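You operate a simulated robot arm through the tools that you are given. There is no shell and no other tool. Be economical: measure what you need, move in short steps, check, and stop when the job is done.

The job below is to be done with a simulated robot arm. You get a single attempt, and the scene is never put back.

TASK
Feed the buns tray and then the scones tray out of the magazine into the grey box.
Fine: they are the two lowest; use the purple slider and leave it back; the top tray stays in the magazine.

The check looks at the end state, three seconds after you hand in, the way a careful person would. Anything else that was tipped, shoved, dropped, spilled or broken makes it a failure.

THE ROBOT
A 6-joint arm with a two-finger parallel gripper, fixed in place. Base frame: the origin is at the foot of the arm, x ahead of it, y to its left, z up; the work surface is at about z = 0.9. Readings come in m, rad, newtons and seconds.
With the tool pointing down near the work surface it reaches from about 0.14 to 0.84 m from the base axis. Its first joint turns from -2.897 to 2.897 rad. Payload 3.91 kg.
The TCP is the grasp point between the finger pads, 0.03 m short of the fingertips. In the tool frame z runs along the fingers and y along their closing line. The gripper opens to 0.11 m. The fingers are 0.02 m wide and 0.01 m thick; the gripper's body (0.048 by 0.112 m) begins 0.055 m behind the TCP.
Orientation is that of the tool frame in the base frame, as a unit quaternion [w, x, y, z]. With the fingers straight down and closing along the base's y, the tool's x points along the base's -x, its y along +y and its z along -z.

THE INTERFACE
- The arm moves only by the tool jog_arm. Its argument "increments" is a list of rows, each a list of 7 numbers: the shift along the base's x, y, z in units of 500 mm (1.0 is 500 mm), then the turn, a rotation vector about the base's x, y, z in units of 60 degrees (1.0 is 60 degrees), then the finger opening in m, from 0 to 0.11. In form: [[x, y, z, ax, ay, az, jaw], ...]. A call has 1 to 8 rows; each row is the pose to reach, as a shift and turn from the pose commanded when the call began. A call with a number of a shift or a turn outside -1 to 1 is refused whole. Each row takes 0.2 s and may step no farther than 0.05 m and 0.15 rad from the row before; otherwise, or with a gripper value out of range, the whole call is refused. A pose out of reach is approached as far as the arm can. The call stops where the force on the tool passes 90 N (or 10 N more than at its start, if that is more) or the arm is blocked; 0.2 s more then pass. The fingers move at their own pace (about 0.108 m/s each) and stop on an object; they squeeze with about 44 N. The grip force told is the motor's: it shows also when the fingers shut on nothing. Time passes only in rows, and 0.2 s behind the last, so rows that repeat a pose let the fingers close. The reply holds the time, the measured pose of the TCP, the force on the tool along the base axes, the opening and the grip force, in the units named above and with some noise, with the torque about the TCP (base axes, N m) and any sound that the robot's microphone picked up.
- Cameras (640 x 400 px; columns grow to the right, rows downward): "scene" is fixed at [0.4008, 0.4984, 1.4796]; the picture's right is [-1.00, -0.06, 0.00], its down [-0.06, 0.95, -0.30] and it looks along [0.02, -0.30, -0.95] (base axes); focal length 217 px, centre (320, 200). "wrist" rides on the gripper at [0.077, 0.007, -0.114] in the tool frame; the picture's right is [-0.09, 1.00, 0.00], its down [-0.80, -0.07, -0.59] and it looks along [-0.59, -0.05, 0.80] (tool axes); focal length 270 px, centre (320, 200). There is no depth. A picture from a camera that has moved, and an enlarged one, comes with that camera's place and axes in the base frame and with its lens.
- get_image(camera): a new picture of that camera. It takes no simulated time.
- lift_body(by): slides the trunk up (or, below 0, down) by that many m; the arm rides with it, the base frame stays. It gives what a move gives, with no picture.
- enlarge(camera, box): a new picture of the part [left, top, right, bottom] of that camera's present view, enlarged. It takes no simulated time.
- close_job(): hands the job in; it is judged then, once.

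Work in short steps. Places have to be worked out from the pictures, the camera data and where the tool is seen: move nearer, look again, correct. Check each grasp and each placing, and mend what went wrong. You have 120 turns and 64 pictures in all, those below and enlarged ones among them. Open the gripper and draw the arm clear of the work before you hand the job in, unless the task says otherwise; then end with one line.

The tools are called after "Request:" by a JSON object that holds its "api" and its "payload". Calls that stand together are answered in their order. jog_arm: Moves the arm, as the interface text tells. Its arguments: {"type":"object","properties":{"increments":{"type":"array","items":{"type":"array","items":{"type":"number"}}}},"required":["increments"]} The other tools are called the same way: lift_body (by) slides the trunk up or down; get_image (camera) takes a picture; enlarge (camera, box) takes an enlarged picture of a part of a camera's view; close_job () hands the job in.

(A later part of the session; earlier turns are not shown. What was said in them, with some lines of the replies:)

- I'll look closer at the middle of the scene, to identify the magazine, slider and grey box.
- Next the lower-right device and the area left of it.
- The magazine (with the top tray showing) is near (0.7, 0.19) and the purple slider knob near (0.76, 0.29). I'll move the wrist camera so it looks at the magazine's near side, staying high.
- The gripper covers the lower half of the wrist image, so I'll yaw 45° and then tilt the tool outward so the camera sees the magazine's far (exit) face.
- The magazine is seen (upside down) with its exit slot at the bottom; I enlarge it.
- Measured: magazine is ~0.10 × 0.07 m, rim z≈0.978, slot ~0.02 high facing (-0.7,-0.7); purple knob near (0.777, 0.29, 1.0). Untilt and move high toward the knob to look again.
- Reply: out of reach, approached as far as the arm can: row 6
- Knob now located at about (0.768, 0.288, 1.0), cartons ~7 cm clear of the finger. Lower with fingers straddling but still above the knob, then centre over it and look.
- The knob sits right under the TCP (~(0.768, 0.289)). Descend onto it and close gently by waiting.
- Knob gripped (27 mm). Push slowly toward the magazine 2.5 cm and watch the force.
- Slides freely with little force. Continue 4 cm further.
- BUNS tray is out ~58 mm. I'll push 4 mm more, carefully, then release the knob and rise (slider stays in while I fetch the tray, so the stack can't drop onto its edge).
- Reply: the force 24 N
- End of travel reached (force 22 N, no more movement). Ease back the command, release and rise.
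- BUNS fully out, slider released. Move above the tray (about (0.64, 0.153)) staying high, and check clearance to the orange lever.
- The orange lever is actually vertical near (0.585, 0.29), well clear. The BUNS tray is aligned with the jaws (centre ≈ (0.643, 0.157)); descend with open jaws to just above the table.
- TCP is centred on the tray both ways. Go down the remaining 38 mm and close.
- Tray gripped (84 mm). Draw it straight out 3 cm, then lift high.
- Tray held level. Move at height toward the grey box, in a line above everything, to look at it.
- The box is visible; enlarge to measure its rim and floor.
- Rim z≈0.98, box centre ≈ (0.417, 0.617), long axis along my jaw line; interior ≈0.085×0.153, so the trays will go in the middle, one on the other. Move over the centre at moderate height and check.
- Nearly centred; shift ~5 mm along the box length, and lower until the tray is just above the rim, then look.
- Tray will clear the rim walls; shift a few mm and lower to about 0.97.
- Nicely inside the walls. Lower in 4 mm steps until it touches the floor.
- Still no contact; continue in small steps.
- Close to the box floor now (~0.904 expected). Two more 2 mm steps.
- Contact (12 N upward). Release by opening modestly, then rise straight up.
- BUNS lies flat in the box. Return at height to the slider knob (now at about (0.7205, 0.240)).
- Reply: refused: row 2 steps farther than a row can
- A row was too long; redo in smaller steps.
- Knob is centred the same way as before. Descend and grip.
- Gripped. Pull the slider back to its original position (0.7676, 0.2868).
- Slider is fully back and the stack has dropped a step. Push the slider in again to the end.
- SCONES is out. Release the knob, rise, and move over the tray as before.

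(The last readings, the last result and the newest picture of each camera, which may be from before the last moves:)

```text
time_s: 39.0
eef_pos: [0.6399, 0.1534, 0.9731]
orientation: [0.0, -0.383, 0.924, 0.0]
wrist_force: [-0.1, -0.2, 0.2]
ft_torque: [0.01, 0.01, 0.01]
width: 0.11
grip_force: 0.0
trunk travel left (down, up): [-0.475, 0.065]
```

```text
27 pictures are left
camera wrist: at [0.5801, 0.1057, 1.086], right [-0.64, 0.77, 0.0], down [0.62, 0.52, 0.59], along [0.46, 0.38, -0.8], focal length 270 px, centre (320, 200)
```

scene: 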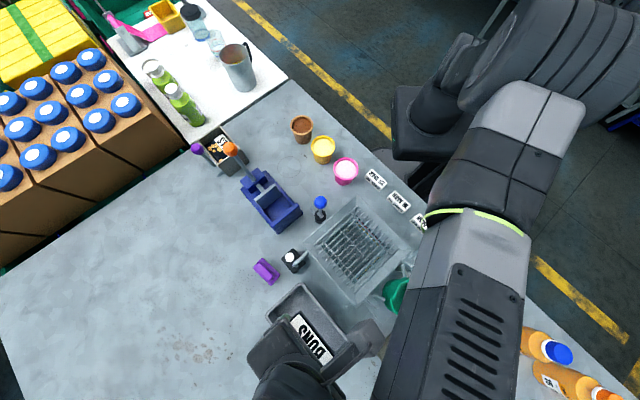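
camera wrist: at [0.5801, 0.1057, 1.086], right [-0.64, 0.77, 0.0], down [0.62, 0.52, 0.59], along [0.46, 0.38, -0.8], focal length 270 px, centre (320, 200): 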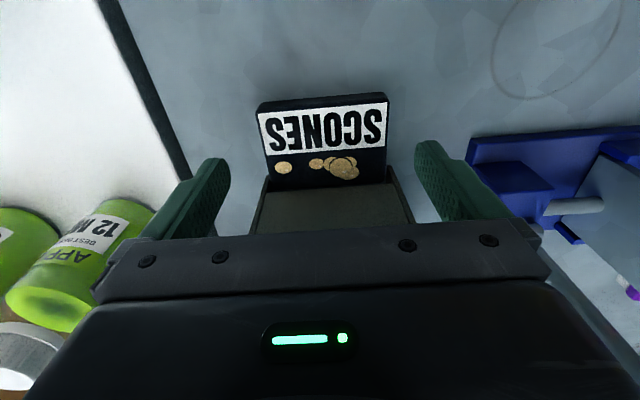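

Same picture as before with SCONES. Descend, grip, draw out and lift.

Request:
{"api": "jog_arm", "payload": {"increments": [[0.001, 0.001, -0.04, 0, 0, 0, 0.11], [0.001, 0.001, -0.078, 0, 0, 0, 0.11], [0.001, 0.001, -0.078, 0, 0, 0, 0.09], [0.001, 0.001, -0.078, 0, 0, 0, 0.075], [0.001, 0.001, -0.078, 0, 0, 0, 0.065], [0.001, 0.001, -0.078, 0, 0, 0, 0.065]]}}

Request:
{"api": "jog_arm", "payload": {"increments": [[-0.021, -0.02, 0.003, 0, 0, 0, 0.065], [-0.043, -0.041, 0.006, 0, 0, 0, 0.065], [-0.045, -0.043, 0.09, 0, 0, 0, 0.065], [-0.045, -0.043, 0.18, 0, 0, 0, 0.065], [-0.045, -0.043, 0.27, 0, 0, 0, 0.065], [-0.045, -0.043, 0.36, 0, 0, 0, 0.065], [-0.045, -0.043, 0.45, 0, 0, 0, 0.065], [-0.045, -0.043, 0.54, 0, 0, 0, 0.065]]}}

Request:
{"api": "get_image", "payload": {"camera": "wrist"}}

Request:
{"api": "enlarge", "payload": {"camera": "scene", "box": [155, 75, 315, 195]}}

```text
time_s: 40.4
eef_pos: [0.6411, 0.1548, 0.9343]
orientation: [0.0, -0.383, 0.924, -0.001]
wrist_force: [0.2, 0.8, -0.9]
ft_torque: [0.01, 0.03, 0.01]
width: 0.0842
grip_force: 44.1
trunk travel left (down, up): [-0.475, 0.065]
```

```text
time_s: 42.2
eef_pos: [0.6177, 0.1339, 1.2056]
orientation: [0.0, -0.382, 0.924, 0.0]
wrist_force: [-0.1, -0.3, -2.0]
ft_torque: [-0.01, -0.02, 0.01]
width: 0.0841
grip_force: 43.4
trunk travel left (down, up): [-0.475, 0.065]
```

```text
26 pictures are left
camera wrist: at [0.5571, 0.0849, 1.3188], right [-0.64, 0.77, 0.0], down [0.62, 0.52, 0.59], along [0.46, 0.38, -0.8], focal length 270 px, centre (320, 200)
```

wrist: 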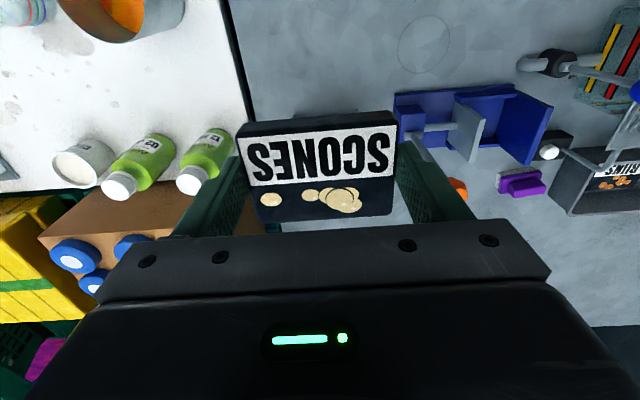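

```text
3.33 times, centred on (235, 135) of scene
camera zoom: at [0.4008, 0.4984, 1.4796], right [-1.0, -0.06, 0.0], down [-0.06, 0.95, -0.3], along [0.02, -0.3, -0.95], focal length 722 px, centre (603, 417)
```

zoom: 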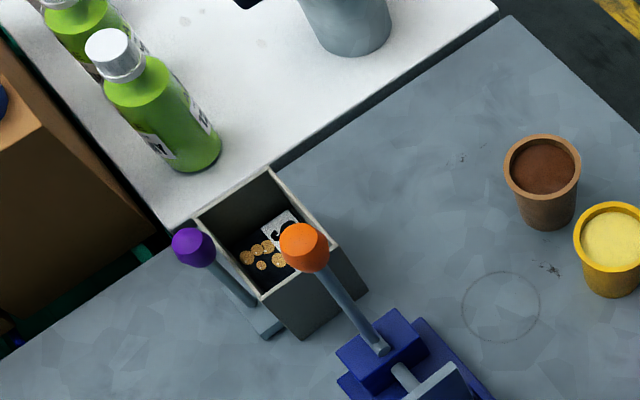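

Held. Carry it along the same route to above the box.

Request:
{"api": "jog_arm", "payload": {"increments": [[-0.03, 0.085, 0, 0, 0, 0, 0.065], [-0.06, 0.17, 0, 0, 0, 0, 0.065], [-0.09, 0.255, 0, 0, 0, 0, 0.065], [-0.12, 0.34, 0, 0, 0, 0, 0.065], [-0.15, 0.425, 0, 0, 0, 0, 0.065], [-0.18, 0.51, 0, 0, 0, 0, 0.065], [-0.21, 0.595, 0, 0, 0, 0, 0.065], [-0.24, 0.68, 0, 0, 0, 0, 0.065]]}}

Request:
{"api": "jog_arm", "payload": {"increments": [[-0.034, 0.058, -0.02, 0, 0, 0, 0.065], [-0.068, 0.116, -0.05, 0, 0, 0, 0.065], [-0.102, 0.174, -0.09, 0, 0, 0, 0.065], [-0.136, 0.232, -0.13, 0, 0, 0, 0.065], [-0.172, 0.298, -0.17, 0, 0, 0, 0.065], [-0.172, 0.298, -0.25, 0, 0, 0, 0.065], [-0.172, 0.298, -0.34, 0, 0, 0, 0.065]]}}

Request:
{"api": "get_image", "payload": {"camera": "wrist"}}

```text
time_s: 44.0
eef_pos: [0.4979, 0.4752, 1.2036]
orientation: [0.0, -0.384, 0.923, 0.0]
wrist_force: [-0.3, -0.6, -1.4]
ft_torque: [0.01, 0.03, 0.0]
width: 0.084
grip_force: 44.0
trunk travel left (down, up): [-0.475, 0.065]
```

```text
time_s: 45.6
eef_pos: [0.4134, 0.6233, 1.0328]
orientation: [0.0, -0.382, 0.924, 0.001]
wrist_force: [-1.1, -0.4, 0.1]
ft_torque: [0.01, 0.04, -0.01]
width: 0.084
grip_force: 43.7
trunk travel left (down, up): [-0.475, 0.065]
```

```text
24 pictures are left
camera wrist: at [0.3526, 0.5738, 1.1473], right [-0.64, 0.77, 0.0], down [0.62, 0.52, 0.59], along [0.46, 0.38, -0.8], focal length 270 px, centre (320, 200)
```

wrist: 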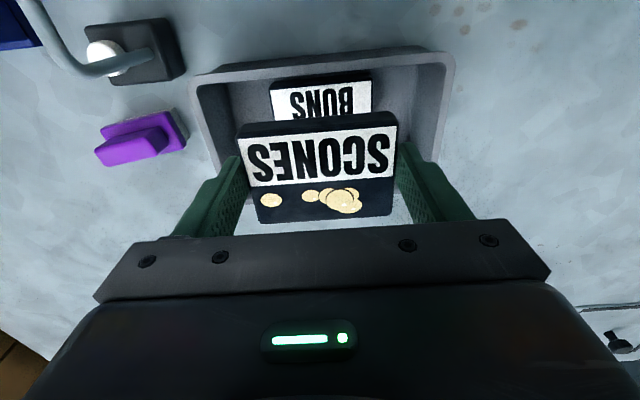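

Directly over BUNS. Lower to 0.966, then in small steps until it rests on the first tray (~0.955).

Request:
{"api": "jog_arm", "payload": {"increments": [[-0.002, 0.003, -0.05, 0, 0, 0, 0.065], [-0.002, 0.003, -0.1, 0, 0, 0, 0.065], [-0.002, 0.003, -0.134, 0, 0, 0, 0.065]]}}

Request:
{"api": "jog_arm", "payload": {"increments": [[0, 0, -0.005, 0, 0, 0, 0.065], [0, 0, -0.01, 0, 0, 0, 0.065]]}}

```text
time_s: 46.4
eef_pos: [0.4121, 0.6255, 0.9659]
orientation: [0.0, -0.383, 0.924, 0.0]
wrist_force: [-0.1, 0.1, -0.5]
ft_torque: [-0.01, -0.02, 0.0]
width: 0.0842
grip_force: 43.9
trunk travel left (down, up): [-0.475, 0.065]
```

```text
time_s: 47.0
eef_pos: [0.4112, 0.625, 0.9618]
orientation: [0.0, -0.383, 0.924, 0.0]
wrist_force: [-0.2, 0.4, -1.3]
ft_torque: [0.0, 0.0, 0.01]
width: 0.0844
grip_force: 44.0
trunk travel left (down, up): [-0.475, 0.065]
```

No contact yet; continue.

Request:
{"api": "jog_arm", "payload": {"increments": [[0, 0, -0.004, 0, 0, 0, 0.065], [0, 0, -0.008, 0, 0, 0, 0.065]]}}

Request:
{"api": "jog_arm", "payload": {"increments": [[0, 0, -0.003, 0, 0, 0, 0.065], [0, 0, -0.005, 0, 0, 0, 0.065]]}}

```text
time_s: 47.6
eef_pos: [0.4117, 0.6258, 0.957]
orientation: [0.0, -0.383, 0.924, 0.0]
wrist_force: [0.0, -0.4, 0.5]
ft_torque: [0.03, 0.07, 0.04]
width: 0.0839
grip_force: 44.2
trunk travel left (down, up): [-0.475, 0.065]
```

```text
time_s: 48.2
eef_pos: [0.4108, 0.6251, 0.9579]
orientation: [0.001, -0.384, 0.923, 0.001]
wrist_force: [1.7, 1.3, 11.6]
ft_torque: [-0.17, 0.13, -0.02]
width: 0.0841
grip_force: 43.6
trunk travel left (down, up): [-0.475, 0.065]
```

Contact with the lower tray. Release and rise, then look.

Request:
{"api": "jog_arm", "payload": {"increments": [[0, 0, 0.002, 0, 0, 0, 0.1], [0, 0, 0.002, 0, 0, 0, 0.1], [0, 0, 0.04, 0, 0, 0, 0.1], [0, 0, 0.12, 0, 0, 0, 0.1], [0, 0, 0.2, 0, 0, 0, 0.1], [0, 0, 0.28, 0, 0, 0, 0.1], [0, 0, 0.36, 0, 0, 0, 0.1], [0, 0, 0.44, 0, 0, 0, 0.1]]}}

Request:
{"api": "get_image", "payload": {"camera": "wrist"}}

```text
time_s: 50.0
eef_pos: [0.4109, 0.6241, 1.1752]
orientation: [-0.002, -0.383, 0.924, 0.0]
wrist_force: [-0.1, 0.4, 0.0]
ft_torque: [0.0, -0.02, -0.02]
width: 0.1001
grip_force: 0.0
trunk travel left (down, up): [-0.475, 0.065]
```

```text
23 pictures are left
camera wrist: at [0.3513, 0.5761, 1.2892], right [-0.64, 0.77, 0.0], down [0.62, 0.52, 0.59], along [0.46, 0.38, -0.8], focal length 270 px, centre (320, 200)
```

wrist: 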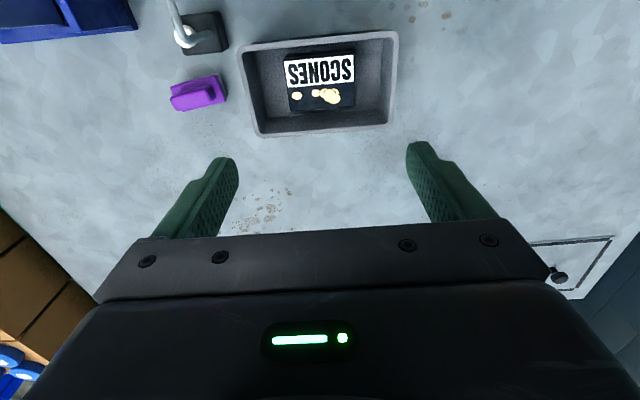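

SCONES is neatly stacked in the box. Return to the slider knob to put it back.

Request:
{"api": "jog_arm", "payload": {"increments": [[0.06, -0.075, 0.02, 0, 0, 0, 0.08], [0.12, -0.15, 0.02, 0, 0, 0, 0.08], [0.18, -0.225, 0.02, 0, 0, 0, 0.08], [0.24, -0.3, 0.02, 0, 0, 0, 0.08], [0.3, -0.375, 0.02, 0, 0, 0, 0.08], [0.36, -0.45, 0.02, 0, 0, 0, 0.08], [0.42, -0.525, 0.02, 0, 0, 0, 0.08], [0.48, -0.6, 0.02, 0, 0, 0, 0.08]]}}

Request:
{"api": "jog_arm", "payload": {"increments": [[0.05, -0.06, -0.02, 0, 0, 0, 0.08], [0.1, -0.12, -0.05, 0, 0, 0, 0.08], [0.138, -0.168, -0.09, 0, 0, 0, 0.08], [0.138, -0.168, -0.17, 0, 0, 0, 0.08], [0.138, -0.168, -0.24, 0, 0, 0, 0.08]]}}

Request:
{"api": "get_image", "payload": {"camera": "wrist"}}

```text
time_s: 51.8
eef_pos: [0.6531, 0.323, 1.1861]
orientation: [0.0, -0.383, 0.924, 0.001]
wrist_force: [0.5, -0.2, 0.2]
ft_torque: [0.01, 0.0, 0.01]
width: 0.0799
grip_force: 0.0
trunk travel left (down, up): [-0.475, 0.065]
```

```text
time_s: 53.0
eef_pos: [0.7211, 0.24, 1.0661]
orientation: [0.0, -0.382, 0.924, 0.0]
wrist_force: [0.4, -0.1, -0.2]
ft_torque: [0.0, -0.06, 0.02]
width: 0.0798
grip_force: 0.0
trunk travel left (down, up): [-0.475, 0.065]
```

```text
22 pictures are left
camera wrist: at [0.6608, 0.1911, 1.1797], right [-0.64, 0.77, 0.0], down [0.62, 0.52, 0.59], along [0.46, 0.38, -0.8], focal length 270 px, centre (320, 200)
```

wrist: 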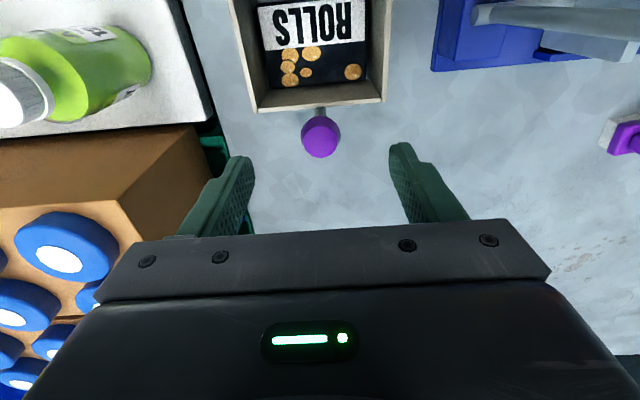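

Aligned as before: descend, grip, and pull the slider back.

Request:
{"api": "jog_arm", "payload": {"increments": [[0, 0, -0.064, 0, 0, 0, 0.08], [0, 0, -0.126, 0, 0, 0, 0.08], [0, 0, -0.126, 0, 0, 0, 0.04], [0, 0, -0.126, 0, 0, 0, 0.015], [0, 0, -0.126, 0, 0, 0, 0.0], [0, 0, -0.126, 0, 0, 0, 0.0]]}}

Request:
{"api": "jog_arm", "payload": {"increments": [[0.016, 0.016, 0, 0, 0, 0, 0.0], [0.032, 0.032, 0, 0, 0, 0, 0.0], [0.048, 0.048, 0, 0, 0, 0, 0.0], [0.064, 0.064, 0, 0, 0, 0, 0.0], [0.08, 0.08, 0, 0, 0, 0, 0.0], [0.094, 0.093, 0, 0, 0, 0, 0.0], [0.096, 0.094, 0, 0, 0, 0, 0.0]]}}

```text
time_s: 54.4
eef_pos: [0.7201, 0.2409, 1.0029]
orientation: [0.0, -0.384, 0.923, 0.0]
wrist_force: [1.5, -2.3, -2.6]
ft_torque: [0.29, -0.26, -0.02]
width: 0.0271
grip_force: 44.7
trunk travel left (down, up): [-0.475, 0.065]
```

```text
time_s: 56.0
eef_pos: [0.7672, 0.2863, 1.0023]
orientation: [0.0, -0.383, 0.924, 0.0]
wrist_force: [-8.4, -5.7, 0.2]
ft_torque: [0.21, -0.17, -0.03]
width: 0.027
grip_force: 45.2
trunk travel left (down, up): [-0.475, 0.065]
```

Slider is back at its stop. Release, rise, and withdraw the arm.

Request:
{"api": "jog_arm", "payload": {"increments": [[-0.002, -0.002, 0, 0, 0, 0, 0.04], [-0.002, -0.002, 0, 0, 0, 0, 0.07], [-0.002, -0.002, 0, 0, 0, 0, 0.08], [-0.002, -0.002, 0.08, 0, 0, 0, 0.08], [-0.002, -0.002, 0.16, 0, 0, 0, 0.08], [-0.03, -0.03, 0.24, 0, 0, 0, 0.08], [-0.08, -0.07, 0.31, 0, 0, 0, 0.08], [-0.14, -0.11, 0.36, 0, 0, 0, 0.08]]}}

Request:
{"api": "jog_arm", "payload": {"increments": [[-0.06, -0.06, 0.02, 0, 0, 0, 0.11], [-0.12, -0.12, 0.03, 0, 0, 0, 0.11], [-0.18, -0.18, 0.03, 0, 0, 0, 0.11], [-0.24, -0.24, 0.03, 0, 0, 0, 0.11], [-0.3, -0.28, 0.03, 0, 0, 0, 0.11]]}}

Request:
{"api": "get_image", "payload": {"camera": "scene"}}

Request:
{"api": "enlarge", "payload": {"camera": "scene", "box": [155, 105, 275, 195]}}

Request:
{"api": "enlarge", "payload": {"camera": "scene", "box": [230, 230, 430, 400]}}

```text
time_s: 57.8
eef_pos: [0.6962, 0.2304, 1.1825]
orientation: [0.001, -0.383, 0.924, 0.0]
wrist_force: [-0.3, -0.5, -0.3]
ft_torque: [0.01, 0.01, -0.03]
width: 0.0801
grip_force: 0.1
out of reach, approached as far as the arm can: row 5
trunk travel left (down, up): [-0.475, 0.065]
```

```text
time_s: 59.0
eef_pos: [0.5473, 0.0913, 1.1978]
orientation: [0.001, -0.383, 0.924, 0.0]
wrist_force: [0.0, -0.1, -0.9]
ft_torque: [-0.02, -0.02, 0.0]
width: 0.1099
grip_force: 0.0
trunk travel left (down, up): [-0.475, 0.065]
```

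```text
21 pictures are left
```

scene: 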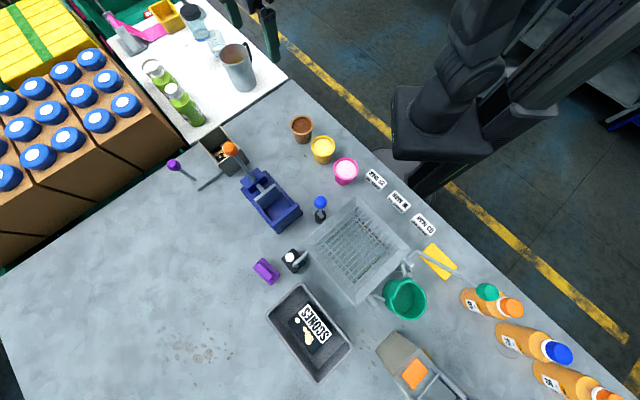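

```text
4.44 times, centred on (215, 150) of scene
camera zoom: at [0.4008, 0.4984, 1.4796], right [-1.0, -0.06, 0.0], down [-0.06, 0.95, -0.3], along [0.02, -0.3, -0.95], focal length 963 px, centre (787, 422)
```

zoom: 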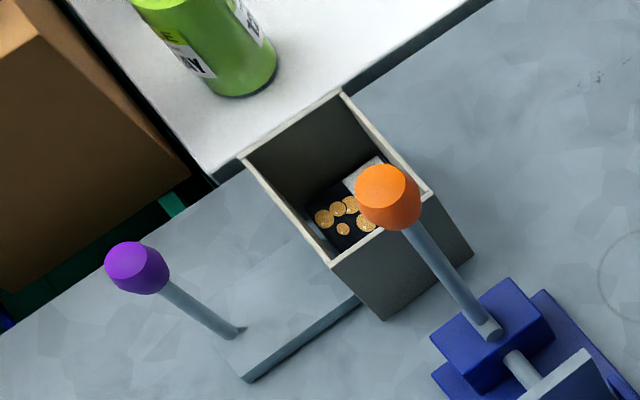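

```text
2.35 times, centred on (330, 315) of scene
camera zoom: at [0.4008, 0.4984, 1.4796], right [-1.0, -0.06, 0.0], down [-0.06, 0.95, -0.3], along [0.02, -0.3, -0.95], focal length 510 px, centre (296, -71)
```

zoom: 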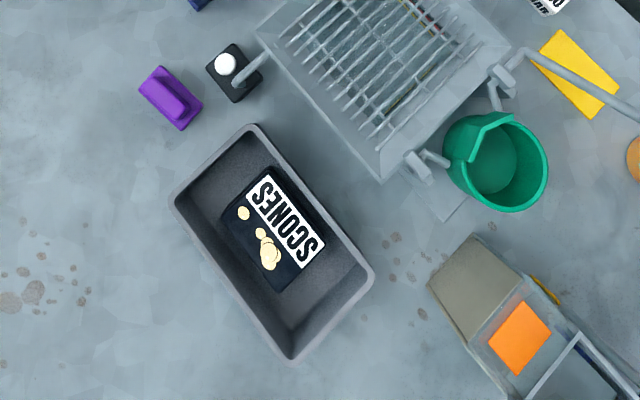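

Both trays are in the grey box, the ROLLS tray is still in the magazine, the slider is back where it started, nothing else moved, and the arm is clear. I'm handing in.

Request:
{"api": "close_job", "payload": {}}

```text
The job is handed in.
```

I fed the buns tray out first and then the scones tray. Both are in the grey box with scones on top of buns, the rolls tray is still in the magazine, and the purple slider is back at its starting position.
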